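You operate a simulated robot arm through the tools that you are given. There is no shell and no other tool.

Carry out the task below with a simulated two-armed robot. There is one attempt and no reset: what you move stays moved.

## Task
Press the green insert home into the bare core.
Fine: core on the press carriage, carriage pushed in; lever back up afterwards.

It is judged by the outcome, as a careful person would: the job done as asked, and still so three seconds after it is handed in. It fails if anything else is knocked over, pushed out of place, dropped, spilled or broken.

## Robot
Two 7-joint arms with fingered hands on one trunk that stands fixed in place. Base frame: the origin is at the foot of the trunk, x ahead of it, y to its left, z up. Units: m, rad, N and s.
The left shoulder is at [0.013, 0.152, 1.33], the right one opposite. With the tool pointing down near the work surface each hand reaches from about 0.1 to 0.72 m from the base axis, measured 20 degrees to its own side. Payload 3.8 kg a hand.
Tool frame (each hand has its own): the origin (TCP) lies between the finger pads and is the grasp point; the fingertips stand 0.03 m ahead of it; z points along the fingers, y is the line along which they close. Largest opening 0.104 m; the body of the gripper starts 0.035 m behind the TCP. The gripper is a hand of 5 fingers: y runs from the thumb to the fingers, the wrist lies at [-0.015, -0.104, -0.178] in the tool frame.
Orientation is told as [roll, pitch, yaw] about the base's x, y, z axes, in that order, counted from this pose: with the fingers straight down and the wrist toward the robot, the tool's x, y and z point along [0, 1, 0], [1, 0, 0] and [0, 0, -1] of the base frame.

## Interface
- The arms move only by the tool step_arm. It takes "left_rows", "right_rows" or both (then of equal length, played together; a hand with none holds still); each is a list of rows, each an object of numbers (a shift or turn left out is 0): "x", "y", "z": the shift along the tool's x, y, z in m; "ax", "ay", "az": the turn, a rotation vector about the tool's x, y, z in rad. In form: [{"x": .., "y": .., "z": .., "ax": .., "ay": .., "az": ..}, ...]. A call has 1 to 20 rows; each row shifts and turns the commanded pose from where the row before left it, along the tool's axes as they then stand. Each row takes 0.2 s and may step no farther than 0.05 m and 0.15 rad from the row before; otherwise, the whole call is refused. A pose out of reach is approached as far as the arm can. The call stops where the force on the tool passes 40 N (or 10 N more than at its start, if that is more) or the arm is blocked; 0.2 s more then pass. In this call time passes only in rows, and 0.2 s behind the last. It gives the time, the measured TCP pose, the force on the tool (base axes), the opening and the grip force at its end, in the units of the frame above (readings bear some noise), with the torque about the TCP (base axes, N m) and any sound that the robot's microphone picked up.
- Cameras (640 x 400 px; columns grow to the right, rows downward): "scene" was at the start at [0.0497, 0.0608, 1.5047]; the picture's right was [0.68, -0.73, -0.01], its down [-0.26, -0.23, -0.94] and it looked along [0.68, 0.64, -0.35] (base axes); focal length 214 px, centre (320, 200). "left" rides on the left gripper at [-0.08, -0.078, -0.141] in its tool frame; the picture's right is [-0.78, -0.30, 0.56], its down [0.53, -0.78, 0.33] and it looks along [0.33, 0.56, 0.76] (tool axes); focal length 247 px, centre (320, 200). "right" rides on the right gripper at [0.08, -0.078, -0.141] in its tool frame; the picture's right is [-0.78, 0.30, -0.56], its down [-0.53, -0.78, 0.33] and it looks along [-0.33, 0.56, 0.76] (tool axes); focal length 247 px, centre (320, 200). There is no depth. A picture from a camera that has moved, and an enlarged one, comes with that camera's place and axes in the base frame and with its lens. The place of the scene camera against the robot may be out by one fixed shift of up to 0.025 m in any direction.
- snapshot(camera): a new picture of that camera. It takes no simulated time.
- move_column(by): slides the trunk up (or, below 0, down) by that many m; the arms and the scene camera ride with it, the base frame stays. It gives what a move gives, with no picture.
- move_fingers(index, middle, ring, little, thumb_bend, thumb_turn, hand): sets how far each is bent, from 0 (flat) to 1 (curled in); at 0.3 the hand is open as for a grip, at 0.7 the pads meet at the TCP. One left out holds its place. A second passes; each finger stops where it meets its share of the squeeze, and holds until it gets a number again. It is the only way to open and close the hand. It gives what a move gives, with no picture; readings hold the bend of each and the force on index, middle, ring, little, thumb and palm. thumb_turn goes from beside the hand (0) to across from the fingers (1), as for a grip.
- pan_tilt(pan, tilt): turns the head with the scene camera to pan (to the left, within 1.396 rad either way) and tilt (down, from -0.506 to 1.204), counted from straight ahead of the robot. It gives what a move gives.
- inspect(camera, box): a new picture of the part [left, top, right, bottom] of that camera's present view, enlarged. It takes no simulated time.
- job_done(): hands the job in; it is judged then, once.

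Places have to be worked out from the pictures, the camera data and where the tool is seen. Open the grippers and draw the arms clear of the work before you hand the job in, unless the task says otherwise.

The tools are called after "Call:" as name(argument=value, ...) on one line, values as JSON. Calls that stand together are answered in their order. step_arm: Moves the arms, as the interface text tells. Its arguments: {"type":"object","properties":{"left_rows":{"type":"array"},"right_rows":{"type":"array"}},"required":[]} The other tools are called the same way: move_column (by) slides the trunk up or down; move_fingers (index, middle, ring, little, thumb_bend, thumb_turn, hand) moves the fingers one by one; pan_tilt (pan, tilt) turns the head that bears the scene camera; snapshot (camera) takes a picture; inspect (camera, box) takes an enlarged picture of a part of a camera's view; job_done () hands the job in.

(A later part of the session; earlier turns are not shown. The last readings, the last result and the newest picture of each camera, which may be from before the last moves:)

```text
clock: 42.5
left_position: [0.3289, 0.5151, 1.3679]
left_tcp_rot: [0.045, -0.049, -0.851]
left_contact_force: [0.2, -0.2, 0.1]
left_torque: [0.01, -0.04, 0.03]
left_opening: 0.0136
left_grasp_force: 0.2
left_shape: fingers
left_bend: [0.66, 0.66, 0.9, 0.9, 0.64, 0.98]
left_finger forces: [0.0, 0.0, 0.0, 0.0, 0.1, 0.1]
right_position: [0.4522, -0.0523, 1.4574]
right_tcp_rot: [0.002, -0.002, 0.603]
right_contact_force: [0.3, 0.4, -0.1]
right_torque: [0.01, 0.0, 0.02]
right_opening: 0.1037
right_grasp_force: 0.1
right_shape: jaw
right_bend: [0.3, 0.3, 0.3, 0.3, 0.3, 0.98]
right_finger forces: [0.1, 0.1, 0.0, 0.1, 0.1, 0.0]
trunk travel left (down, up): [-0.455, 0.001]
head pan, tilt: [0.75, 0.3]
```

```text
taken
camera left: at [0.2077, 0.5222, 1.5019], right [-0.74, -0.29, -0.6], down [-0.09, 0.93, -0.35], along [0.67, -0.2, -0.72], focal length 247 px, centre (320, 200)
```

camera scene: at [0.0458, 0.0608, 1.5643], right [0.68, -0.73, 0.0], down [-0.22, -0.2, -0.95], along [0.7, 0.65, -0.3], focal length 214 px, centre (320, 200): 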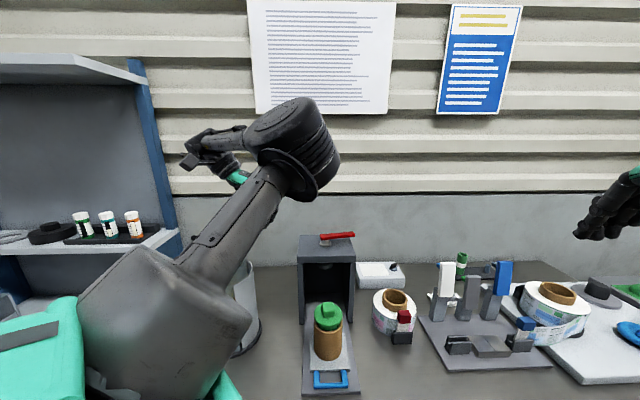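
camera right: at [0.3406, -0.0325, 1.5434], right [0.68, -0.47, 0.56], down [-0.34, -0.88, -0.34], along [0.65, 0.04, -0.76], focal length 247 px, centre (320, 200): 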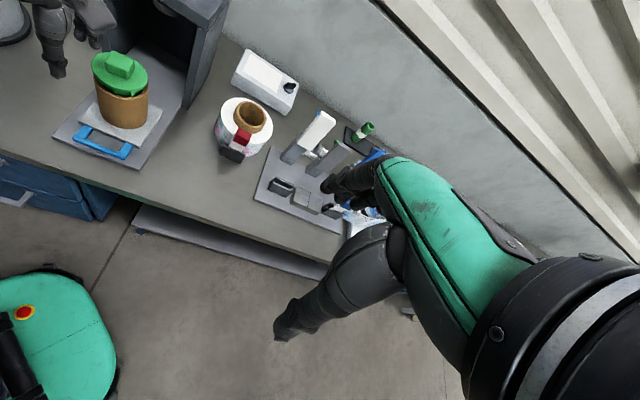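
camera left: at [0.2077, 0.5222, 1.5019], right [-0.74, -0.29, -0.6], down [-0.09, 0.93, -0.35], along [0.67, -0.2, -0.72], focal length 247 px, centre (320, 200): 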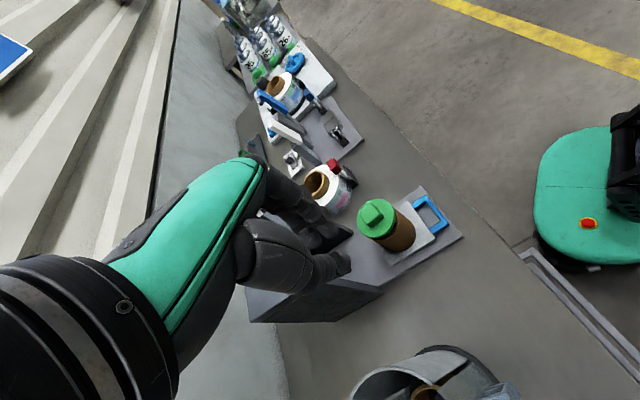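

With elbow posture understood, the plan is: return to bench-aligned yaw, go to the same arm-relative pose that worked before above the handle, and then lower the trunk so the hand rides straight down. First I'll rotate back and check the posture.

Call:
step_arm(left_rows=[{"az": -0.15}, {"az": -0.15}, {"az": -0.15}, {"az": -0.15}, {"az": -0.15}, {"az": -0.15}, {"az": -0.15}, {"az": -0.15}, {"az": -0.15}, {"az": -0.15}, {"az": -0.13}])

Call:
snapshot(camera="scene")

```text
clock: 44.9
left_position: [0.3271, 0.5154, 1.368]
left_tcp_rot: [-0.054, -0.04, 0.779]
left_contact_force: [0.8, 0.8, 0.6]
left_torque: [-0.04, -0.02, 0.01]
left_opening: 0.0136
left_grasp_force: 0.0
left_shape: fingers
left_bend: [0.66, 0.66, 0.9, 0.9, 0.64, 0.98]
left_finger forces: [0.0, 0.0, 0.0, 0.1, 0.1, 0.0]
right_position: [0.4531, -0.0525, 1.4578]
right_tcp_rot: [0.002, -0.002, 0.603]
right_contact_force: [1.1, -0.1, 0.4]
right_torque: [-0.02, 0.01, 0.01]
right_opening: 0.1035
right_grasp_force: 0.0
right_shape: jaw
right_bend: [0.3, 0.3, 0.3, 0.3, 0.3, 0.98]
right_finger forces: [0.1, 0.1, 0.0, 0.0, 0.1, 0.0]
trunk travel left (down, up): [-0.455, 0.001]
head pan, tilt: [0.75, 0.3]
```

```text
taken
camera scene: at [0.0459, 0.0605, 1.5644], right [0.68, -0.73, 0.0], down [-0.22, -0.2, -0.96], along [0.7, 0.65, -0.3], focal length 214 px, centre (320, 200)
```

scene: 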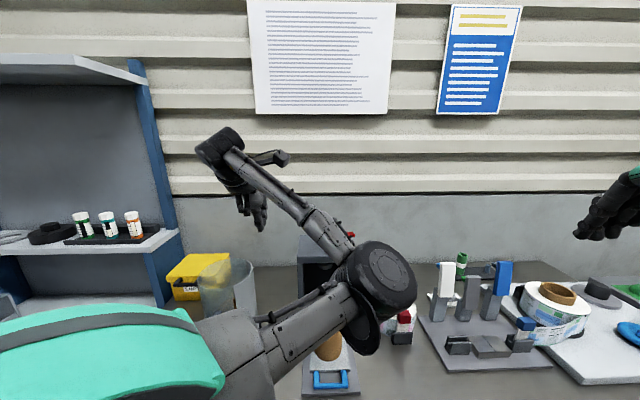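

The elbow is still inward. I'll try ratcheting it: rotate the hand far in the positive yaw direction up here in free space, so the forearm-roll limit forces the elbow around, then check.

Call:
step_arm(left_rows=[{"az": -0.15}, {"az": -0.15}, {"az": -0.15}, {"az": -0.15}, {"az": -0.15}, {"az": -0.15}, {"az": -0.15}, {"az": -0.15}, {"az": -0.15}, {"az": -0.15}])

Call:
snapshot(camera="scene")

```text
clock: 47.1
left_position: [0.3278, 0.515, 1.3673]
left_tcp_rot: [-0.043, 0.049, 2.276]
left_contact_force: [-0.8, -0.4, -0.8]
left_torque: [0.02, 0.01, -0.01]
left_opening: 0.0139
left_grasp_force: 0.0
left_shape: fingers
left_bend: [0.66, 0.66, 0.9, 0.9, 0.64, 0.98]
left_finger forces: [0.2, 0.0, 0.1, 0.1, 0.0, 0.0]
right_position: [0.4524, -0.0516, 1.4568]
right_tcp_rot: [0.002, 0.0, 0.603]
right_contact_force: [0.1, 0.6, 0.4]
right_torque: [-0.01, 0.02, 0.02]
right_opening: 0.1038
right_grasp_force: 0.1
right_shape: jaw
right_bend: [0.3, 0.3, 0.3, 0.3, 0.3, 0.98]
right_finger forces: [0.0, 0.0, 0.0, 0.0, 0.0, 0.0]
trunk travel left (down, up): [-0.455, 0.001]
head pan, tilt: [0.75, 0.3]
```

```text
taken
camera scene: at [0.046, 0.0613, 1.5643], right [0.68, -0.73, 0.0], down [-0.22, -0.2, -0.96], along [0.7, 0.65, -0.3], focal length 214 px, centre (320, 200)
```

scene: 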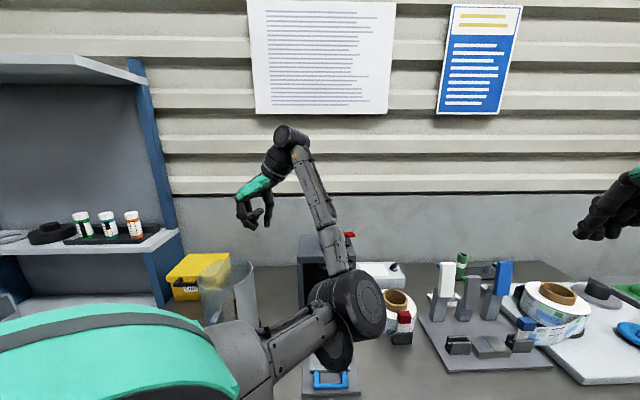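

The elbow stays inward but the posture is workable. I'll rotate back to 0.785, correct the small tilt, and try the approach to the handle in this posture, checking for tracking error on the way.

Call:
step_arm(left_rows=[{"az": 0.15}, {"az": 0.15}, {"az": 0.15}, {"az": 0.15}, {"az": 0.15}, {"az": 0.15}, {"az": 0.15}, {"az": 0.15}, {"az": 0.15}, {"az": 0.14}])

Call:
step_arm(left_rows=[{"x": -0.03, "y": -0.015, "z": 0.02}, {"x": -0.03, "y": -0.015, "z": 0.02}, {"x": -0.03, "y": -0.015, "z": 0.02}, {"x": -0.03, "y": -0.015, "z": 0.02}, {"x": -0.03, "y": -0.015, "z": 0.02}])

Call:
snapshot(camera="scene")

```text
clock: 49.3
left_position: [0.3274, 0.5158, 1.3674]
left_tcp_rot: [-0.051, -0.04, 0.783]
left_contact_force: [0.9, -0.2, 0.0]
left_torque: [0.0, 0.01, 0.01]
left_opening: 0.0136
left_grasp_force: 0.0
left_shape: fingers
left_bend: [0.66, 0.66, 0.9, 0.9, 0.64, 0.98]
left_finger forces: [0.0, 0.0, 0.1, 0.1, 0.1, 0.0]
right_position: [0.4526, -0.0505, 1.4571]
right_tcp_rot: [0.001, -0.002, 0.601]
right_contact_force: [0.1, -0.1, 0.0]
right_torque: [0.01, 0.0, 0.01]
right_opening: 0.1036
right_grasp_force: 0.0
right_shape: jaw
right_bend: [0.3, 0.3, 0.3, 0.3, 0.3, 0.98]
right_finger forces: [0.1, 0.0, 0.0, 0.0, 0.0, 0.0]
trunk travel left (down, up): [-0.455, 0.001]
head pan, tilt: [0.75, 0.3]
```

```text
clock: 50.5
left_position: [0.3863, 0.3596, 1.2757]
left_tcp_rot: [-0.052, -0.054, 0.799]
left_contact_force: [0.1, 0.1, -0.1]
left_torque: [0.0, 0.0, 0.0]
left_opening: 0.0136
left_grasp_force: 0.0
left_shape: fingers
left_bend: [0.66, 0.66, 0.9, 0.9, 0.64, 0.98]
left_finger forces: [0.1, 0.1, 0.1, 0.1, 0.0, 0.1]
right_position: [0.4514, -0.0524, 1.4574]
right_tcp_rot: [0.002, -0.002, 0.603]
right_contact_force: [-0.2, 0.4, 0.1]
right_torque: [-0.01, 0.0, -0.05]
right_opening: 0.1032
right_grasp_force: 0.0
right_shape: jaw
right_bend: [0.3, 0.3, 0.3, 0.3, 0.3, 0.98]
right_finger forces: [0.0, 0.1, 0.0, 0.1, 0.0, 0.0]
trunk travel left (down, up): [-0.455, 0.001]
head pan, tilt: [0.75, 0.3]
```

```text
taken
camera scene: at [0.0455, 0.0606, 1.5644], right [0.68, -0.73, 0.0], down [-0.22, -0.2, -0.96], along [0.7, 0.65, -0.3], focal length 214 px, centre (320, 200)
```

scene: 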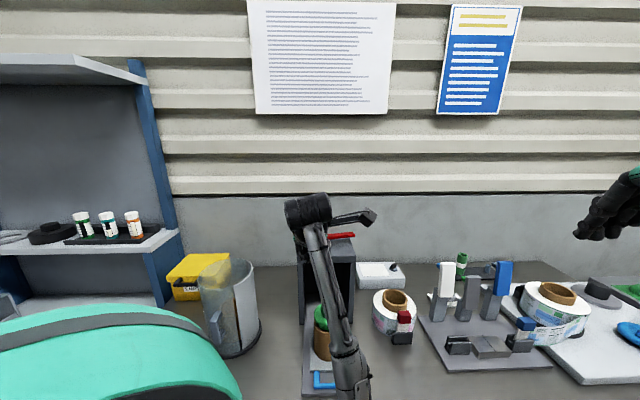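

Tracking error is small here. I'll correct the slight tilt and shift to be exactly above the handle bar, keeping this height, then lower the trunk so the hand rides straight down.

Call:
step_arm(left_rows=[{"ax": 0.05, "ay": 0.05}, {"x": -0.018, "y": -0.001}, {"x": -0.018, "y": -0.001}])

Call:
snapshot(camera="left")

```text
clock: 51.3
left_position: [0.4109, 0.3329, 1.2769]
left_tcp_rot: [-0.001, -0.006, 0.797]
left_contact_force: [-0.1, -0.9, 0.2]
left_torque: [-0.02, 0.01, -0.03]
left_opening: 0.0138
left_grasp_force: 0.0
left_shape: fingers
left_bend: [0.66, 0.66, 0.9, 0.9, 0.64, 0.98]
left_finger forces: [0.0, 0.1, 0.0, 0.0, 0.1, 0.0]
right_position: [0.4521, -0.0525, 1.4562]
right_tcp_rot: [0.001, -0.002, 0.601]
right_contact_force: [0.0, -0.1, 1.2]
right_torque: [0.02, -0.01, 0.02]
right_opening: 0.1036
right_grasp_force: 0.1
right_shape: jaw
right_bend: [0.3, 0.3, 0.3, 0.3, 0.3, 0.98]
right_finger forces: [0.1, 0.0, 0.1, 0.0, 0.0, 0.1]
trunk travel left (down, up): [-0.455, 0.001]
head pan, tilt: [0.75, 0.3]
```

```text
taken
camera left: at [0.4126, 0.222, 1.4178], right [0.35, -0.75, -0.56], down [-0.92, -0.18, -0.34], along [0.15, 0.63, -0.76], focal length 247 px, centre (320, 200)
```

left: 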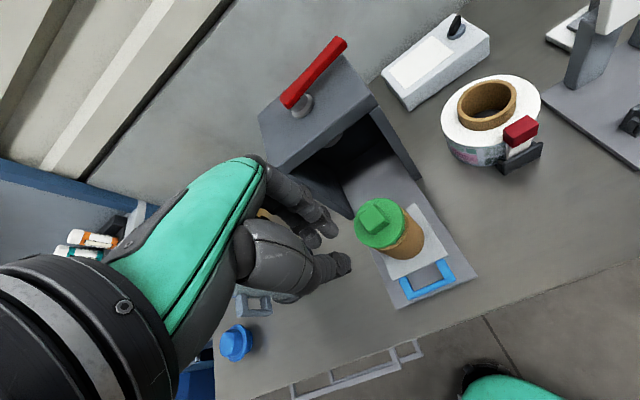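

Hand upright directly above the handle at (0.411, 0.333). I'll lower the trunk 0.2 m and check.

Call:
move_column(by=-0.2)

Call:
snapshot(camera="scene")

Call:
snapshot(camera="left")

Call:
snapshot(camera="right")

```text
clock: 53.5
left_position: [0.4126, 0.3275, 1.0726]
left_tcp_rot: [-0.005, 0.01, 0.785]
left_contact_force: [-0.1, -0.1, 0.8]
left_torque: [0.0, -0.03, 0.03]
left_opening: 0.0139
left_grasp_force: 0.1
left_shape: fingers
left_bend: [0.66, 0.66, 0.9, 0.9, 0.64, 0.98]
left_finger forces: [0.0, 0.0, 0.0, 0.0, 0.0, 0.0]
right_position: [0.4522, -0.053, 1.2574]
right_tcp_rot: [0.002, -0.001, 0.602]
right_contact_force: [-0.1, 0.4, 0.3]
right_torque: [-0.02, 0.0, 0.01]
right_opening: 0.1038
right_grasp_force: 0.1
right_shape: jaw
right_bend: [0.3, 0.3, 0.3, 0.3, 0.3, 0.98]
right_finger forces: [0.0, 0.1, 0.0, 0.0, 0.0, 0.0]
trunk travel left (down, up): [-0.255, 0.201]
head pan, tilt: [0.75, 0.3]
```

```text
taken
camera scene: at [0.0953, 0.0608, 1.3515], right [0.68, -0.73, -0.07], down [-0.32, -0.2, -0.93], along [0.66, 0.65, -0.37], focal length 214 px, centre (320, 200)
```

scene: 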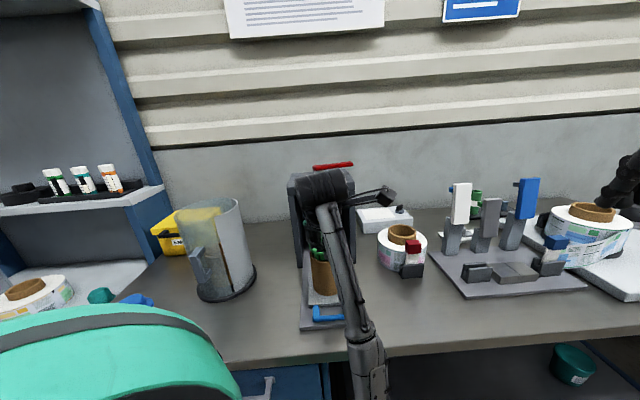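

```text
taken
camera left: at [0.4128, 0.2185, 1.2158], right [0.34, -0.76, -0.55], down [-0.93, -0.17, -0.33], along [0.15, 0.62, -0.77], focal length 247 px, centre (320, 200)
```

left: 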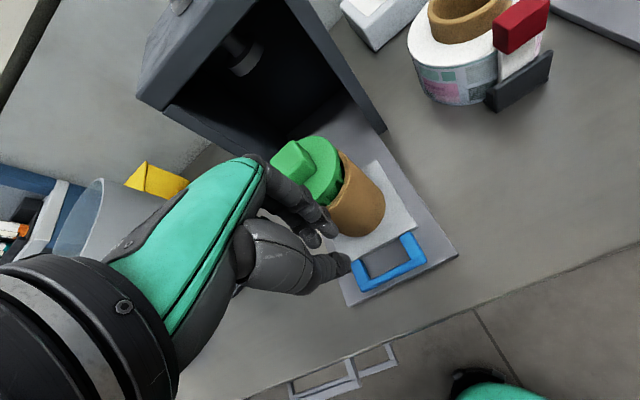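

```text
taken
camera right: at [0.341, -0.0317, 1.3991], right [0.68, -0.47, 0.56], down [-0.34, -0.88, -0.33], along [0.65, 0.04, -0.76], focal length 247 px, centre (320, 200)
```

right: 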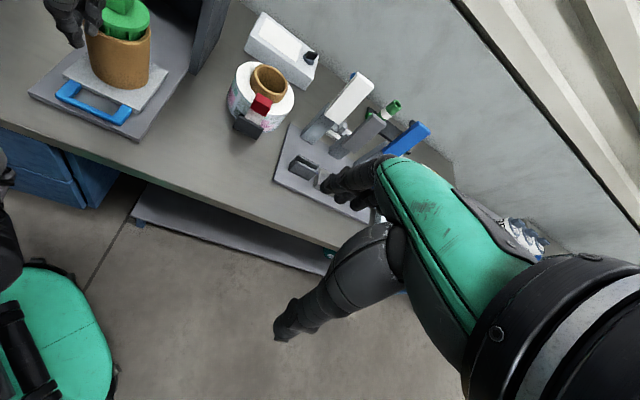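

The scene camera pose shows a slight sway after the trunk move. I'll re-check that it has settled.

Call:
step_arm(left_rows=[{"z": 0.0}, {"z": 0.0}, {"z": 0.0}])

Call:
snapshot(camera="scene")

Call:
inspect(camera="left", box=[240, 120, 460, 320])

```text
clock: 54.3
left_position: [0.4119, 0.328, 1.0722]
left_tcp_rot: [-0.004, 0.01, 0.788]
left_contact_force: [-0.2, -0.3, -0.2]
left_torque: [-0.01, -0.02, 0.04]
left_opening: 0.0134
left_grasp_force: 0.1
left_shape: fingers
left_bend: [0.66, 0.66, 0.9, 0.9, 0.64, 0.98]
left_finger forces: [0.1, 0.0, 0.0, 0.0, 0.0, 0.0]
right_position: [0.4516, -0.0528, 1.258]
right_tcp_rot: [0.002, -0.003, 0.602]
right_contact_force: [-0.9, 0.1, 0.3]
right_torque: [0.0, 0.03, -0.01]
right_opening: 0.1036
right_grasp_force: 0.0
right_shape: jaw
right_bend: [0.3, 0.3, 0.3, 0.3, 0.3, 0.98]
right_finger forces: [0.1, 0.0, 0.0, 0.0, 0.0, 0.1]
trunk travel left (down, up): [-0.255, 0.201]
head pan, tilt: [0.75, 0.3]
```

```text
taken
camera scene: at [0.0956, 0.0608, 1.3515], right [0.68, -0.73, -0.07], down [-0.32, -0.2, -0.93], along [0.66, 0.65, -0.37], focal length 214 px, centre (320, 200)
```

scene: 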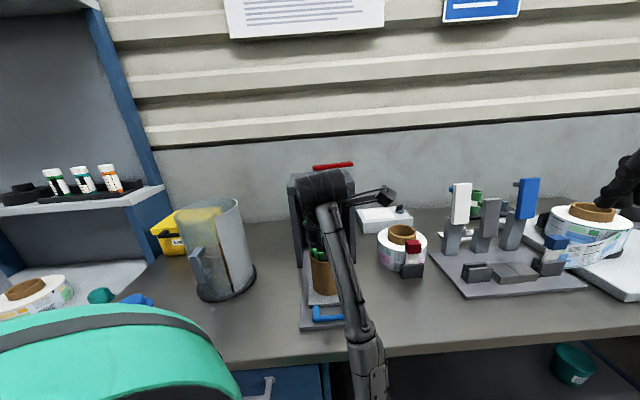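

```text
2.00 times, centred on (350, 220) of left
camera zoom: at [0.4132, 0.2186, 1.2158], right [0.34, -0.76, -0.55], down [-0.93, -0.18, -0.33], along [0.15, 0.62, -0.77], focal length 494 px, centre (260, 160)
```

zoom: 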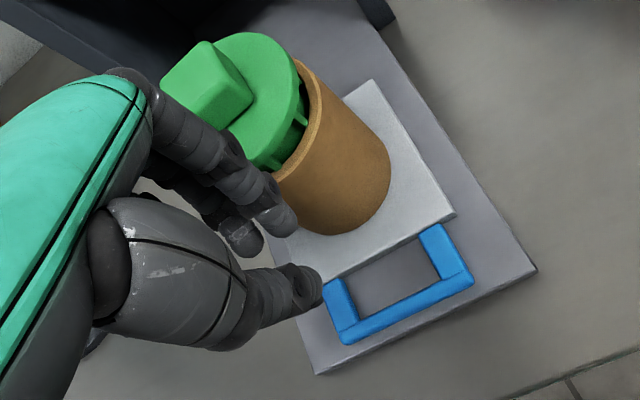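

The bar lies directly under the TCP (within 4 mm). I'll open the pinch to straddle it and lower the trunk another 0.14 m so the tips stop just above the handle.

Call:
move_fingers(hand="left", index=0.6, middle=0.6, thumb_bend=0.56)

Call:
move_column(by=-0.13)

Call:
inspect(camera="left", box=[240, 120, 460, 320])

Call:
snapshot(camera="right")

```text
clock: 55.3
left_position: [0.4118, 0.3269, 1.0713]
left_tcp_rot: [-0.001, 0.011, 0.788]
left_contact_force: [-0.4, -0.3, 0.2]
left_torque: [0.01, -0.01, -0.01]
left_opening: 0.0306
left_grasp_force: 0.0
left_shape: fingers
left_bend: [0.6, 0.6, 0.9, 0.9, 0.56, 0.98]
left_finger forces: [0.0, 0.0, 0.1, 0.0, 0.0, 0.1]
right_position: [0.4517, -0.0516, 1.2581]
right_tcp_rot: [0.001, -0.001, 0.603]
right_contact_force: [-0.5, 0.2, 0.4]
right_torque: [-0.01, -0.01, -0.01]
right_opening: 0.1036
right_grasp_force: 0.0
right_shape: jaw
right_bend: [0.3, 0.3, 0.3, 0.3, 0.3, 0.98]
right_finger forces: [0.1, 0.0, 0.0, 0.1, 0.0, 0.0]
trunk travel left (down, up): [-0.255, 0.201]
head pan, tilt: [0.75, 0.3]
```

```text
clock: 56.9
left_position: [0.4252, 0.3269, 0.9015]
left_tcp_rot: [0.067, 0.065, 0.789]
left_contact_force: [2.3, -1.0, 35.6]
left_torque: [0.96, -0.46, -0.05]
left_opening: 0.0302
left_grasp_force: 18.7
left_shape: fingers
left_bend: [0.61, 0.62, 0.9, 0.9, 0.56, 0.98]
left_finger forces: [1.2, 36.1, 0.0, 0.1, 0.0, 0.0]
right_position: [0.4478, -0.0551, 1.1306]
right_tcp_rot: [0.002, -0.007, 0.602]
right_contact_force: [0.3, 0.7, -0.7]
right_torque: [0.01, 0.02, -0.01]
right_opening: 0.1035
right_grasp_force: 0.1
right_shape: jaw
right_bend: [0.3, 0.3, 0.3, 0.3, 0.3, 0.98]
right_finger forces: [0.1, 0.0, 0.0, 0.1, 0.1, 0.0]
trunk travel left (down, up): [-0.125, 0.331]
head pan, tilt: [0.75, 0.3]
```

```text
2.00 times, centred on (350, 220) of left
camera zoom: at [0.4397, 0.216, 1.0424], right [0.29, -0.76, -0.59], down [-0.95, -0.17, -0.25], along [0.09, 0.63, -0.77], focal length 494 px, centre (260, 160)
```

zoom: 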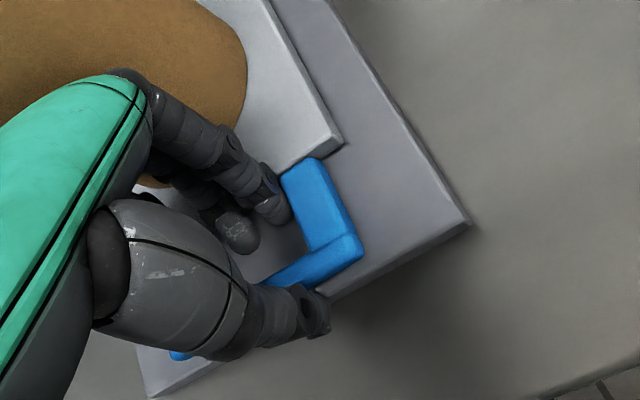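

```text
taken
camera right: at [0.337, -0.0343, 1.2711], right [0.68, -0.48, 0.56], down [-0.34, -0.88, -0.34], along [0.65, 0.04, -0.76], focal length 247 px, centre (320, 200)
```

right: 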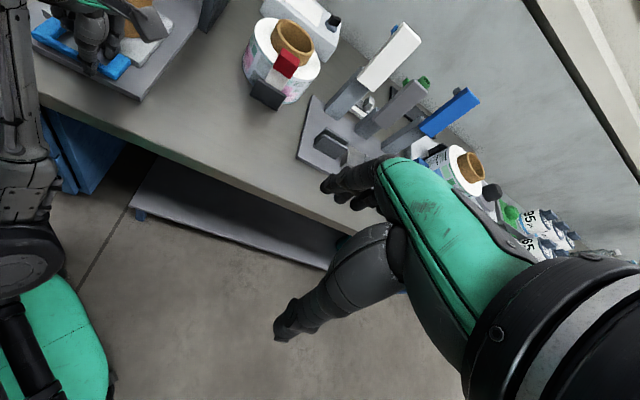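

The fingertips are already inside the loop touching the track plate (36 N on the middle finger), with the thumb in front of the bar. I'll relieve the downward force right away.

Call:
step_arm(left_rows=[{"z": -0.006}])

```text
clock: 57.3
left_position: [0.4275, 0.3294, 0.9018]
left_tcp_rot: [0.069, 0.072, 0.789]
left_contact_force: [0.0, -1.5, 27.0]
left_torque: [0.7, -0.24, -0.05]
left_opening: 0.029
left_grasp_force: 14.2
left_shape: fingers
left_bend: [0.61, 0.63, 0.9, 0.9, 0.56, 0.98]
left_finger forces: [1.2, 26.8, 0.0, 0.1, 0.0, 0.1]
right_position: [0.4505, -0.0542, 1.129]
right_tcp_rot: [0.002, -0.004, 0.601]
right_contact_force: [-0.5, 0.2, -1.0]
right_torque: [0.01, 0.01, -0.02]
right_opening: 0.1035
right_grasp_force: 0.1
right_shape: jaw
right_bend: [0.3, 0.3, 0.3, 0.3, 0.3, 0.98]
right_finger forces: [0.1, 0.0, 0.1, 0.1, 0.0, 0.1]
trunk travel left (down, up): [-0.125, 0.331]
head pan, tilt: [0.75, 0.3]
```

Still 27 N; I'll raise a bit more until it is nearly free.

Call:
step_arm(left_rows=[{"z": -0.006}])

Call:
step_arm(left_rows=[{"z": -0.005}])

Call:
inspect(camera="left", box=[240, 120, 460, 320])

```text
clock: 57.7
left_position: [0.431, 0.3315, 0.9029]
left_tcp_rot: [0.071, 0.076, 0.791]
left_contact_force: [0.0, -1.1, 11.4]
left_torque: [0.29, -0.17, 0.04]
left_opening: 0.031
left_grasp_force: 5.7
left_shape: fingers
left_bend: [0.6, 0.62, 0.9, 0.9, 0.56, 0.98]
left_finger forces: [0.0, 11.4, 0.0, 0.1, 0.0, 0.0]
left hand out of reach, approached as far as the arm can: row 1
right_position: [0.4516, -0.0535, 1.127]
right_tcp_rot: [0.004, -0.003, 0.603]
right_contact_force: [0.2, -0.3, -1.4]
right_torque: [0.01, -0.01, -0.01]
right_opening: 0.1035
right_grasp_force: 0.2
right_shape: jaw
right_bend: [0.3, 0.3, 0.3, 0.3, 0.3, 0.98]
right_finger forces: [0.0, 0.0, 0.0, 0.1, 0.0, 0.0]
trunk travel left (down, up): [-0.125, 0.331]
head pan, tilt: [0.75, 0.3]
```

```text
clock: 58.1
left_position: [0.4342, 0.3333, 0.9067]
left_tcp_rot: [0.072, 0.079, 0.79]
left_contact_force: [-0.1, -1.1, 0.1]
left_torque: [-0.06, 0.04, -0.02]
left_opening: 0.0309
left_grasp_force: 0.2
left_shape: fingers
left_bend: [0.6, 0.61, 0.9, 0.9, 0.56, 0.98]
left_finger forces: [0.1, 0.7, 0.1, 0.1, 0.1, 0.0]
right_position: [0.4525, -0.0524, 1.1256]
right_tcp_rot: [0.004, -0.001, 0.602]
right_contact_force: [0.4, 0.9, 0.5]
right_torque: [-0.03, 0.0, 0.0]
right_opening: 0.1037
right_grasp_force: 0.0
right_shape: jaw
right_bend: [0.3, 0.3, 0.3, 0.3, 0.3, 0.98]
right_finger forces: [0.1, 0.0, 0.1, 0.1, 0.0, 0.0]
trunk travel left (down, up): [-0.125, 0.331]
head pan, tilt: [0.75, 0.3]
```

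```text
2.00 times, centred on (350, 220) of left
camera zoom: at [0.4497, 0.224, 1.0474], right [0.28, -0.76, -0.59], down [-0.96, -0.18, -0.23], along [0.07, 0.63, -0.78], focal length 494 px, centre (260, 160)
```

zoom: 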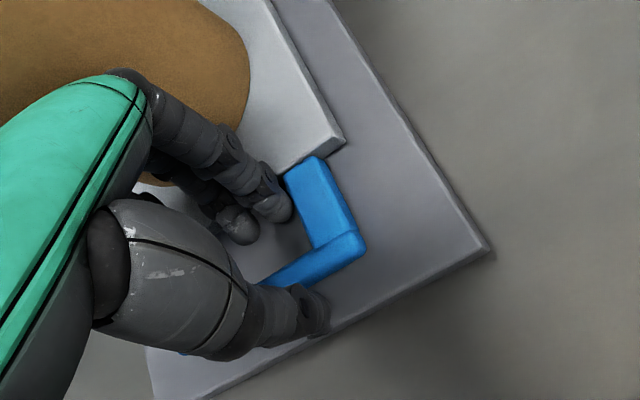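

The fingers and thumb straddle the bar with no load now. I'll close the pinch on the bar so I can push the carriage in firmly.

Call:
move_fingers(hand="left", index=0.7, middle=0.7, thumb_bend=0.7)

Call:
step_arm(left_rows=[{"y": 0.015, "z": -0.001}])

Call:
inspect(camera="left", box=[240, 120, 460, 320])

```text
clock: 59.1
left_position: [0.4345, 0.3349, 0.9068]
left_tcp_rot: [0.07, 0.073, 0.789]
left_contact_force: [0.4, 0.6, 2.9]
left_torque: [0.02, -0.02, 0.0]
left_opening: 0.0047
left_grasp_force: 2.6
left_shape: fingers
left_bend: [0.69, 0.69, 0.9, 0.9, 0.68, 0.98]
left_finger forces: [1.5, 1.3, 0.0, 0.0, 1.4, 0.0]
right_position: [0.4523, -0.0518, 1.1275]
right_tcp_rot: [0.001, -0.003, 0.602]
right_contact_force: [1.2, 1.0, -0.4]
right_torque: [-0.03, 0.0, -0.03]
right_opening: 0.1037
right_grasp_force: 0.2
right_shape: jaw
right_bend: [0.3, 0.3, 0.3, 0.3, 0.3, 0.98]
right_finger forces: [0.0, 0.1, 0.0, 0.0, 0.0, 0.0]
trunk travel left (down, up): [-0.125, 0.331]
head pan, tilt: [0.75, 0.3]
```

```text
clock: 59.5
left_position: [0.4416, 0.3423, 0.9083]
left_tcp_rot: [0.068, 0.076, 0.788]
left_contact_force: [-0.4, -0.3, 0.5]
left_torque: [-0.01, 0.03, -0.02]
left_opening: 0.0026
left_grasp_force: 0.5
left_shape: fingers
left_bend: [0.7, 0.7, 0.9, 0.9, 0.69, 0.98]
left_finger forces: [0.0, 0.0, 0.0, 0.1, 1.0, 0.0]
right_position: [0.4541, -0.0527, 1.1269]
right_tcp_rot: [0.001, -0.001, 0.601]
right_contact_force: [0.3, -0.1, -0.1]
right_torque: [0.01, -0.01, -0.01]
right_opening: 0.1033
right_grasp_force: 0.0
right_shape: jaw
right_bend: [0.3, 0.3, 0.3, 0.3, 0.3, 0.98]
right_finger forces: [0.1, 0.1, 0.0, 0.0, 0.0, 0.1]
trunk travel left (down, up): [-0.125, 0.331]
head pan, tilt: [0.75, 0.3]
```

```text
2.00 times, centred on (350, 220) of left
camera zoom: at [0.4577, 0.2324, 1.0508], right [0.28, -0.76, -0.58], down [-0.96, -0.17, -0.23], along [0.08, 0.63, -0.78], focal length 494 px, centre (260, 160)
```

zoom: 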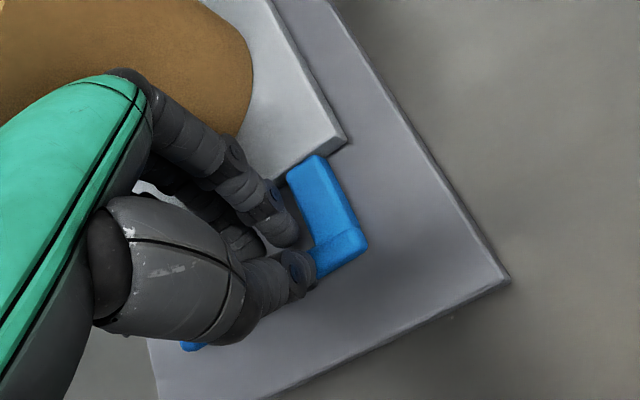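

The carriage is following the hand. I'll continue pushing inward in small steps, keeping level, and check that the bar follows.

Call:
step_arm(left_rows=[{"y": 0.015, "z": -0.001}, {"y": 0.015, "z": -0.001}])

Call:
inspect(camera="left", box=[240, 120, 460, 320])

Call:
snapshot(camera="scene")

```text
clock: 60.1
left_position: [0.4646, 0.3662, 0.9094]
left_tcp_rot: [0.069, 0.077, 0.791]
left_contact_force: [-0.2, 0.8, 1.0]
left_torque: [0.01, -0.04, 0.0]
left_opening: 0.0009
left_grasp_force: 0.1
left_shape: fingers
left_bend: [0.7, 0.7, 0.9, 0.9, 0.7, 0.97]
left_finger forces: [0.0, 0.0, 0.0, 0.0, 0.6, 0.1]
right_position: [0.4522, -0.0508, 1.1266]
right_tcp_rot: [0.002, 0.0, 0.603]
right_contact_force: [-0.1, 1.1, -0.4]
right_torque: [0.03, 0.01, -0.02]
right_opening: 0.1038
right_grasp_force: 0.0
right_shape: jaw
right_bend: [0.3, 0.3, 0.3, 0.3, 0.3, 0.98]
right_finger forces: [0.0, 0.0, 0.1, 0.1, 0.0, 0.0]
trunk travel left (down, up): [-0.125, 0.331]
head pan, tilt: [0.75, 0.3]
```

```text
2.00 times, centred on (350, 220) of left
camera zoom: at [0.4798, 0.2554, 1.0506], right [0.28, -0.76, -0.58], down [-0.96, -0.18, -0.23], along [0.08, 0.63, -0.78], focal length 494 px, centre (260, 160)
```

zoom: 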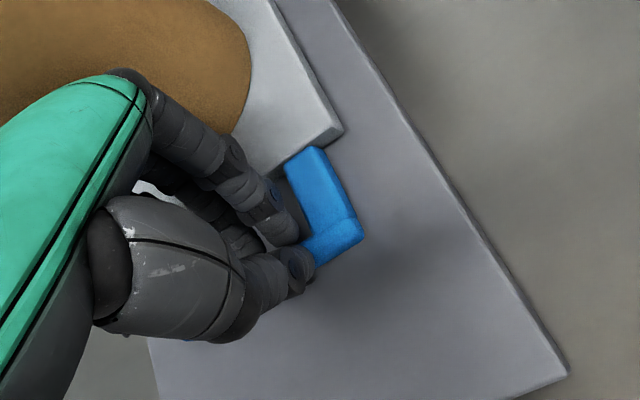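

```text
taken
camera scene: at [0.1748, 0.0612, 1.1879], right [0.65, -0.73, -0.19], down [-0.48, -0.2, -0.85], along [0.59, 0.65, -0.48], focal length 214 px, centre (320, 200)
```

scene: 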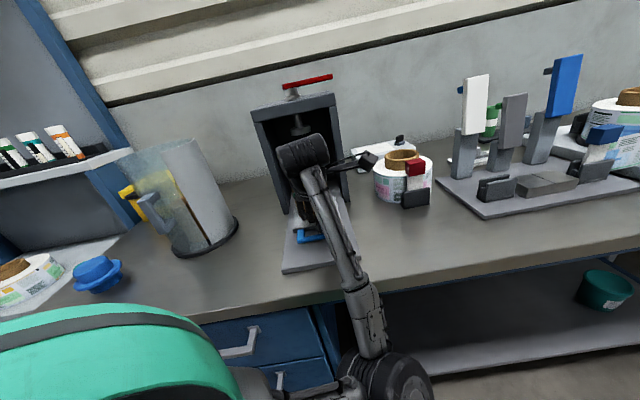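

The bar follows the hand smoothly with almost no force. I'll keep pushing in 2 cm steps, watching for the end stop.

Call:
step_arm(left_rows=[{"y": 0.02, "z": -0.001}, {"y": 0.02, "z": -0.001}, {"y": 0.02, "z": -0.001}])

Call:
inspect(camera="left", box=[240, 120, 460, 320])

Call:
inspect(camera="scene", box=[220, 60, 400, 290])

```text
clock: 60.9
left_position: [0.5071, 0.4078, 0.9075]
left_tcp_rot: [0.068, 0.076, 0.79]
left_contact_force: [0.5, 0.3, 5.3]
left_torque: [-0.06, 0.0, 0.01]
left_opening: 0.0
left_grasp_force: 3.8
left_shape: fingers
left_bend: [0.7, 0.7, 0.9, 0.9, 0.71, 0.98]
left_finger forces: [0.5, 0.0, 0.1, 0.0, 6.0, 0.0]
right_position: [0.4513, -0.0522, 1.1285]
right_tcp_rot: [0.002, -0.003, 0.601]
right_contact_force: [0.2, 0.7, -0.5]
right_torque: [0.0, 0.02, 0.01]
right_opening: 0.1037
right_grasp_force: 0.1
right_shape: jaw
right_bend: [0.3, 0.3, 0.3, 0.3, 0.3, 0.98]
right_finger forces: [0.0, 0.1, 0.1, 0.0, 0.0, 0.0]
trunk travel left (down, up): [-0.125, 0.331]
head pan, tilt: [0.75, 0.3]
```

```text
2.00 times, centred on (350, 220) of left
camera zoom: at [0.5223, 0.297, 1.049], right [0.28, -0.76, -0.58], down [-0.96, -0.18, -0.24], along [0.08, 0.63, -0.78], focal length 494 px, centre (260, 160)
```

zoom: 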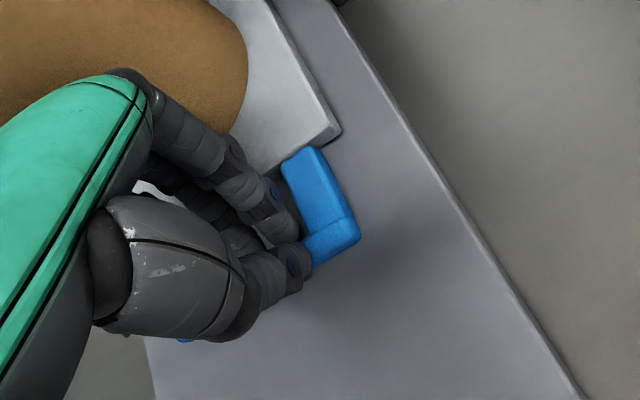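

```text
1.74 times, centred on (310, 175) of scene
camera zoom: at [0.1742, 0.0609, 1.1882], right [0.65, -0.73, -0.19], down [-0.48, -0.2, -0.86], along [0.59, 0.65, -0.48], focal length 373 px, centre (337, 244)
```

zoom: 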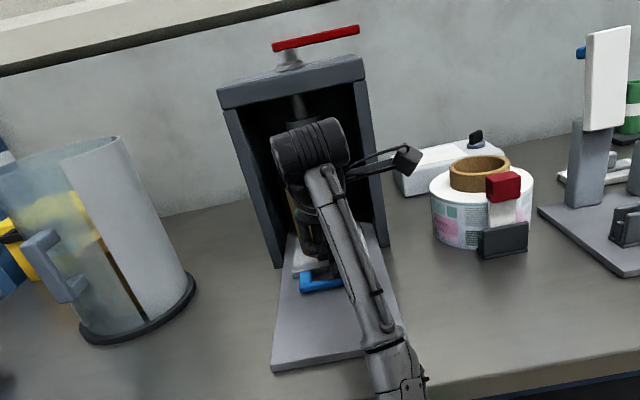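

The core is at the housing entrance and sliding freely. I'll continue inward, raising slightly to relieve the small downward load.

Call:
step_arm(left_rows=[{"y": 0.015, "z": -0.002}, {"y": 0.015, "z": -0.0015}])

Call:
inspect(camera="left", box=[240, 120, 460, 320])

Call:
inspect(camera="scene", box=[220, 60, 400, 290])

```text
clock: 61.5
left_position: [0.5296, 0.4287, 0.9079]
left_tcp_rot: [0.07, 0.076, 0.79]
left_contact_force: [0.3, 1.1, 3.1]
left_torque: [-0.01, 0.04, -0.02]
left_opening: 0.0004
left_grasp_force: 1.4
left_shape: fingers
left_bend: [0.7, 0.7, 0.9, 0.9, 0.71, 0.98]
left_finger forces: [0.3, 0.0, 0.1, 0.0, 2.4, 0.0]
right_position: [0.4512, -0.0525, 1.1278]
right_tcp_rot: [0.002, 0.001, 0.602]
right_contact_force: [-0.6, -0.3, 0.5]
right_torque: [0.01, 0.02, -0.01]
right_opening: 0.1037
right_grasp_force: 0.1
right_shape: jaw
right_bend: [0.3, 0.3, 0.3, 0.3, 0.3, 0.98]
right_finger forces: [0.0, 0.0, 0.0, 0.0, 0.1, 0.1]
trunk travel left (down, up): [-0.125, 0.331]
head pan, tilt: [0.75, 0.3]
```

```text
2.00 times, centred on (350, 220) of left
camera zoom: at [0.5446, 0.3182, 1.0496], right [0.28, -0.76, -0.58], down [-0.96, -0.18, -0.23], along [0.08, 0.63, -0.78], focal length 494 px, centre (260, 160)
```

zoom: 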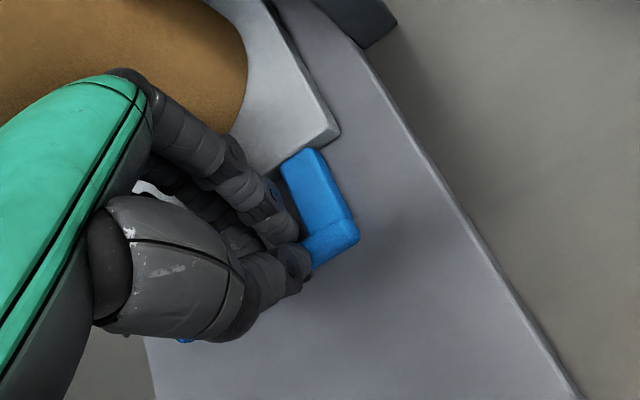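

```text
1.74 times, centred on (310, 175) of scene
camera zoom: at [0.1746, 0.0613, 1.1879], right [0.65, -0.73, -0.19], down [-0.48, -0.2, -0.86], along [0.59, 0.65, -0.48], focal length 373 px, centre (337, 244)
```

zoom: 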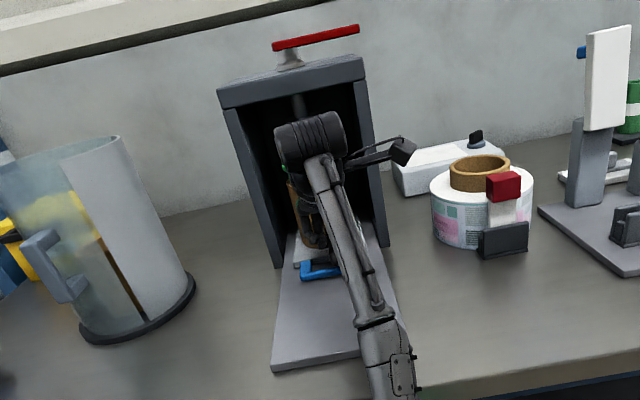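

Carriage bar is at k≈0.168 m; the core centre is inside the housing. I'll push on in 1 cm steps until I feel the end stop.

Call:
step_arm(left_rows=[{"y": 0.01, "z": -0.001}, {"y": 0.01, "z": -0.001}])

Call:
step_arm(left_rows=[{"y": 0.01, "z": -0.001}])

Call:
step_arm(left_rows=[{"y": 0.01, "z": -0.001}])

Call:
inspect(camera="left", box=[240, 120, 460, 320])

```text
clock: 62.1
left_position: [0.5422, 0.4432, 0.9097]
left_tcp_rot: [0.07, 0.075, 0.79]
left_contact_force: [-0.3, 0.4, 0.4]
left_torque: [0.02, -0.02, -0.02]
left_opening: 0.001
left_grasp_force: 0.4
left_shape: fingers
left_bend: [0.7, 0.7, 0.9, 0.9, 0.7, 0.98]
left_finger forces: [0.0, 0.0, 0.1, 0.0, 0.5, 0.0]
right_position: [0.4518, -0.0517, 1.1261]
right_tcp_rot: [0.003, 0.0, 0.601]
right_contact_force: [0.4, -0.3, 0.2]
right_torque: [0.01, 0.0, -0.01]
right_opening: 0.1037
right_grasp_force: 0.1
right_shape: jaw
right_bend: [0.3, 0.3, 0.3, 0.3, 0.3, 0.98]
right_finger forces: [0.1, 0.1, 0.0, 0.0, 0.0, 0.1]
trunk travel left (down, up): [-0.125, 0.331]
head pan, tilt: [0.75, 0.3]
```

```text
clock: 62.5
left_position: [0.5507, 0.4496, 0.9109]
left_tcp_rot: [0.068, 0.073, 0.791]
left_contact_force: [-0.3, -0.7, 3.3]
left_torque: [-0.04, 0.03, -0.02]
left_opening: 0.002
left_grasp_force: 0.9
left_shape: fingers
left_bend: [0.7, 0.7, 0.9, 0.9, 0.69, 0.98]
left_finger forces: [0.0, 0.0, 0.1, 0.1, 2.3, 0.1]
right_position: [0.451, -0.0517, 1.1271]
right_tcp_rot: [0.0, -0.002, 0.601]
right_contact_force: [-0.3, -0.1, -0.5]
right_torque: [-0.02, 0.0, -0.01]
right_opening: 0.1037
right_grasp_force: 0.1
right_shape: jaw
right_bend: [0.3, 0.3, 0.3, 0.3, 0.3, 0.98]
right_finger forces: [0.0, 0.0, 0.0, 0.0, 0.1, 0.0]
trunk travel left (down, up): [-0.125, 0.331]
head pan, tilt: [0.75, 0.3]
```

```text
clock: 62.9
left_position: [0.5573, 0.4561, 0.9099]
left_tcp_rot: [0.071, 0.075, 0.79]
left_contact_force: [0.1, -0.5, 1.6]
left_torque: [-0.09, 0.01, 0.02]
left_opening: 0.0015
left_grasp_force: 0.6
left_shape: fingers
left_bend: [0.7, 0.7, 0.9, 0.9, 0.69, 0.97]
left_finger forces: [0.0, 0.0, 0.1, 0.0, 2.0, 0.0]
right_position: [0.4512, -0.0527, 1.1279]
right_tcp_rot: [0.002, -0.001, 0.602]
right_contact_force: [-0.3, -0.4, -0.8]
right_torque: [-0.01, -0.02, -0.01]
right_opening: 0.1037
right_grasp_force: 0.0
right_shape: jaw
right_bend: [0.3, 0.3, 0.3, 0.3, 0.3, 0.98]
right_finger forces: [0.1, 0.0, 0.1, 0.1, 0.0, 0.0]
trunk travel left (down, up): [-0.125, 0.331]
head pan, tilt: [0.75, 0.3]
```

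```text
2.00 times, centred on (350, 220) of left
camera zoom: at [0.5727, 0.3472, 1.0522], right [0.28, -0.76, -0.58], down [-0.96, -0.18, -0.24], along [0.08, 0.63, -0.78], focal length 494 px, centre (260, 160)
```

zoom: 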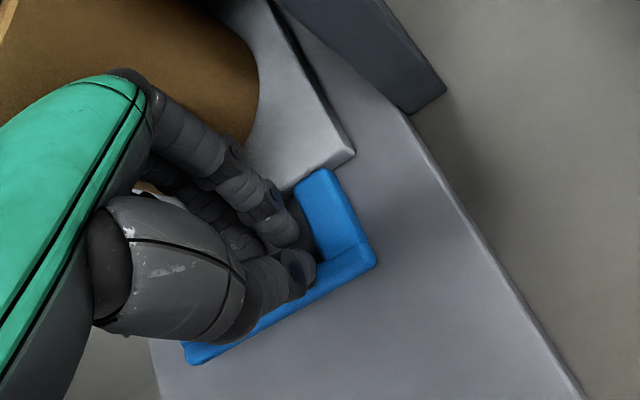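

The thumb has slid over the bar, so the carriage either met its stop or I rose too much. I'll back up, re-place the closed fingertips in front of the bar at the lower height, and push again to confirm the stop.

Call:
step_arm(left_rows=[{"z": -0.02}, {"y": -0.025}, {"y": -0.025}, {"z": 0.012}])

Call:
inspect(camera="left", box=[240, 120, 460, 320])

Call:
inspect(camera="scene", box=[220, 60, 400, 290])

```text
clock: 63.9
left_position: [0.522, 0.4197, 0.9224]
left_tcp_rot: [0.069, 0.077, 0.791]
left_contact_force: [0.2, -0.2, 0.6]
left_torque: [0.03, 0.0, -0.02]
left_opening: 0.001
left_grasp_force: 0.1
left_shape: fingers
left_bend: [0.7, 0.7, 0.9, 0.9, 0.7, 0.97]
left_finger forces: [0.1, 0.0, 0.0, 0.1, 0.0, 0.1]
right_position: [0.4523, -0.0516, 1.1273]
right_tcp_rot: [0.002, 0.001, 0.602]
right_contact_force: [-0.2, -0.5, 0.3]
right_torque: [-0.02, -0.02, -0.03]
right_opening: 0.1033
right_grasp_force: 0.1
right_shape: jaw
right_bend: [0.3, 0.3, 0.3, 0.3, 0.3, 0.98]
right_finger forces: [0.1, 0.0, 0.1, 0.1, 0.1, 0.0]
trunk travel left (down, up): [-0.125, 0.331]
head pan, tilt: [0.75, 0.3]
```

```text
2.00 times, centred on (350, 220) of left
camera zoom: at [0.5377, 0.31, 1.0632], right [0.28, -0.76, -0.58], down [-0.96, -0.17, -0.23], along [0.08, 0.62, -0.78], focal length 494 px, centre (260, 160)
```

zoom: 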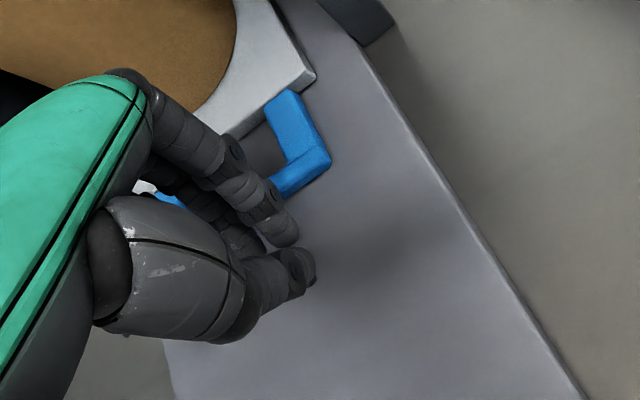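

```text
1.74 times, centred on (310, 175) of scene
camera zoom: at [0.1747, 0.0611, 1.188], right [0.65, -0.73, -0.19], down [-0.48, -0.2, -0.85], along [0.59, 0.65, -0.48], focal length 373 px, centre (337, 244)
```

zoom: 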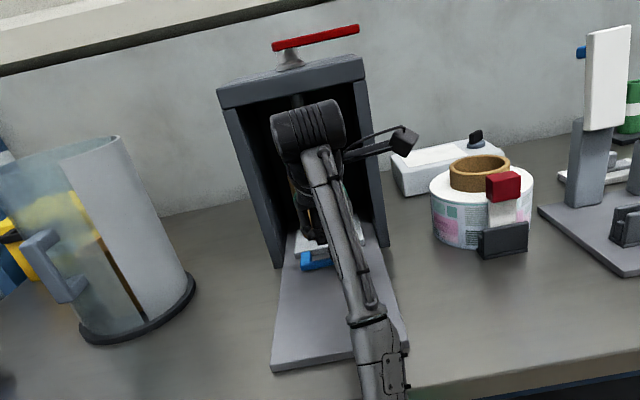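

The closed fingertips are now in front of the bar. I'll lower to just above the track plate and push forward, watching the force.

Call:
step_arm(left_rows=[{"z": 0.014}])

Call:
step_arm(left_rows=[{"y": 0.01, "z": -0.0006}, {"y": 0.01, "z": -0.0006}])

Call:
step_arm(left_rows=[{"y": 0.008, "z": -0.0005}])

Call:
inspect(camera="left", box=[240, 120, 460, 320])

```text
clock: 64.3
left_position: [0.5215, 0.4217, 0.9079]
left_tcp_rot: [0.07, 0.077, 0.792]
left_contact_force: [0.4, 0.4, 0.5]
left_torque: [0.0, -0.03, 0.01]
left_opening: 0.0011
left_grasp_force: 0.1
left_shape: fingers
left_bend: [0.7, 0.7, 0.9, 0.9, 0.7, 0.97]
left_finger forces: [0.1, 0.0, 0.0, 0.0, 0.0, 0.0]
right_position: [0.4531, -0.0537, 1.1267]
right_tcp_rot: [0.003, -0.001, 0.603]
right_contact_force: [0.3, 0.5, 0.3]
right_torque: [-0.01, -0.01, -0.01]
right_opening: 0.1034
right_grasp_force: 0.0
right_shape: jaw
right_bend: [0.3, 0.3, 0.3, 0.3, 0.3, 0.98]
right_finger forces: [0.1, 0.0, 0.1, 0.0, 0.0, 0.1]
trunk travel left (down, up): [-0.125, 0.331]
head pan, tilt: [0.75, 0.3]
```

```text
clock: 64.9
left_position: [0.5356, 0.4352, 0.9071]
left_tcp_rot: [0.069, 0.075, 0.791]
left_contact_force: [-0.4, -0.6, 0.7]
left_torque: [-0.01, -0.01, -0.01]
left_opening: 0.0004
left_grasp_force: 0.2
left_shape: fingers
left_bend: [0.7, 0.7, 0.9, 0.9, 0.7, 0.97]
left_finger forces: [0.3, 0.2, 0.0, 0.1, 0.0, 0.1]
right_position: [0.4516, -0.0526, 1.1276]
right_tcp_rot: [0.0, -0.001, 0.602]
right_contact_force: [-0.1, 0.0, -0.5]
right_torque: [0.02, -0.01, 0.01]
right_opening: 0.1035
right_grasp_force: 0.1
right_shape: jaw
right_bend: [0.3, 0.3, 0.3, 0.3, 0.3, 0.98]
right_finger forces: [0.0, 0.0, 0.0, 0.0, 0.1, 0.1]
trunk travel left (down, up): [-0.125, 0.331]
head pan, tilt: [0.75, 0.3]
```

```text
clock: 65.3
left_position: [0.5412, 0.4407, 0.9063]
left_tcp_rot: [0.069, 0.077, 0.791]
left_contact_force: [-1.1, -1.0, 1.5]
left_torque: [-0.01, 0.02, -0.02]
left_opening: 0.0004
left_grasp_force: 0.6
left_shape: fingers
left_bend: [0.7, 0.7, 0.9, 0.9, 0.7, 0.97]
left_finger forces: [0.6, 0.7, 0.0, 0.0, 0.1, 0.0]
right_position: [0.4522, -0.0521, 1.1273]
right_tcp_rot: [0.001, -0.001, 0.601]
right_contact_force: [-0.5, 0.6, -0.2]
right_torque: [-0.02, 0.01, 0.02]
right_opening: 0.1036
right_grasp_force: 0.1
right_shape: jaw
right_bend: [0.3, 0.3, 0.3, 0.3, 0.3, 0.98]
right_finger forces: [0.0, 0.0, 0.0, 0.0, 0.0, 0.1]
trunk travel left (down, up): [-0.125, 0.331]
head pan, tilt: [0.75, 0.3]
```

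```text
2.00 times, centred on (350, 220) of left
camera zoom: at [0.5566, 0.3305, 1.0479], right [0.28, -0.76, -0.58], down [-0.96, -0.18, -0.23], along [0.08, 0.63, -0.78], focal length 494 px, centre (260, 160)
```

zoom: 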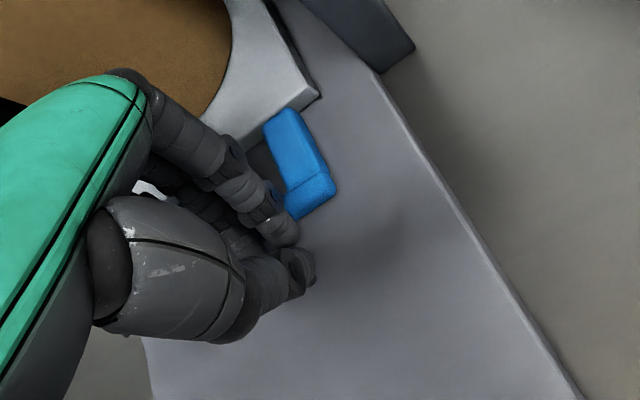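

The fingertips now touch the bar (about 1.5 N). I'll keep pushing in small steps until the end stop.

Call:
step_arm(left_rows=[{"y": 0.008, "z": -0.0006}])

Call:
step_arm(left_rows=[{"y": 0.008, "z": -0.0006}])

Call:
step_arm(left_rows=[{"y": 0.008, "z": -0.0006}])

Call:
inspect(camera="left", box=[240, 120, 460, 320])

```text
clock: 65.7
left_position: [0.5465, 0.4463, 0.9064]
left_tcp_rot: [0.068, 0.075, 0.79]
left_contact_force: [0.2, -0.5, 1.2]
left_torque: [-0.01, 0.02, 0.01]
left_opening: 0.0007
left_grasp_force: 0.6
left_shape: fingers
left_bend: [0.7, 0.7, 0.9, 0.9, 0.7, 0.97]
left_finger forces: [0.6, 0.7, 0.0, 0.0, 0.0, 0.0]
right_position: [0.4525, -0.0516, 1.1273]
right_tcp_rot: [0.001, 0.0, 0.603]
right_contact_force: [0.2, 0.8, 1.0]
right_torque: [0.0, 0.0, -0.02]
right_opening: 0.1034
right_grasp_force: 0.0
right_shape: jaw
right_bend: [0.3, 0.3, 0.3, 0.3, 0.3, 0.98]
right_finger forces: [0.0, 0.0, 0.0, 0.0, 0.0, 0.0]
trunk travel left (down, up): [-0.125, 0.331]
head pan, tilt: [0.75, 0.3]
```

```text
clock: 66.1
left_position: [0.5528, 0.4521, 0.9082]
left_tcp_rot: [0.07, 0.076, 0.791]
left_contact_force: [-0.6, -1.1, 1.9]
left_torque: [0.0, 0.01, 0.0]
left_opening: 0.0
left_grasp_force: 1.9
left_shape: fingers
left_bend: [0.7, 0.7, 0.9, 0.9, 0.7, 0.97]
left_finger forces: [1.5, 1.3, 0.1, 0.0, 0.0, 0.0]
right_position: [0.4515, -0.052, 1.1275]
right_tcp_rot: [0.001, -0.002, 0.603]
right_contact_force: [1.1, -0.2, 0.4]
right_torque: [0.01, -0.01, 0.02]
right_opening: 0.1038
right_grasp_force: 0.1
right_shape: jaw
right_bend: [0.3, 0.3, 0.3, 0.3, 0.3, 0.98]
right_finger forces: [0.0, 0.0, 0.1, 0.0, 0.1, 0.1]
trunk travel left (down, up): [-0.125, 0.331]
head pan, tilt: [0.75, 0.3]
```

```text
clock: 66.5
left_position: [0.5571, 0.4564, 0.9084]
left_tcp_rot: [0.069, 0.075, 0.788]
left_contact_force: [-3.3, -2.5, 4.7]
left_torque: [-0.12, 0.06, 0.01]
left_opening: 0.0002
left_grasp_force: 3.8
left_shape: fingers
left_bend: [0.71, 0.71, 0.9, 0.9, 0.69, 0.97]
left_finger forces: [5.1, 1.6, 0.0, 0.0, 0.1, 0.1]
right_position: [0.4508, -0.0538, 1.1285]
right_tcp_rot: [0.002, 0.0, 0.601]
right_contact_force: [-0.1, -0.1, -0.7]
right_torque: [-0.04, -0.01, 0.02]
right_opening: 0.1036
right_grasp_force: 0.0
right_shape: jaw
right_bend: [0.3, 0.3, 0.3, 0.3, 0.3, 0.98]
right_finger forces: [0.0, 0.0, 0.0, 0.0, 0.0, 0.0]
trunk travel left (down, up): [-0.125, 0.331]
head pan, tilt: [0.75, 0.3]
```

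```text
2.00 times, centred on (350, 220) of left
camera zoom: at [0.5725, 0.3465, 1.0496], right [0.28, -0.76, -0.59], down [-0.96, -0.17, -0.24], along [0.08, 0.63, -0.78], focal length 494 px, centre (260, 160)
```

zoom: 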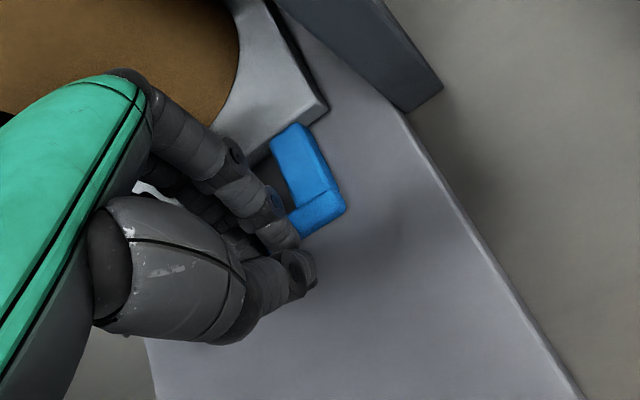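

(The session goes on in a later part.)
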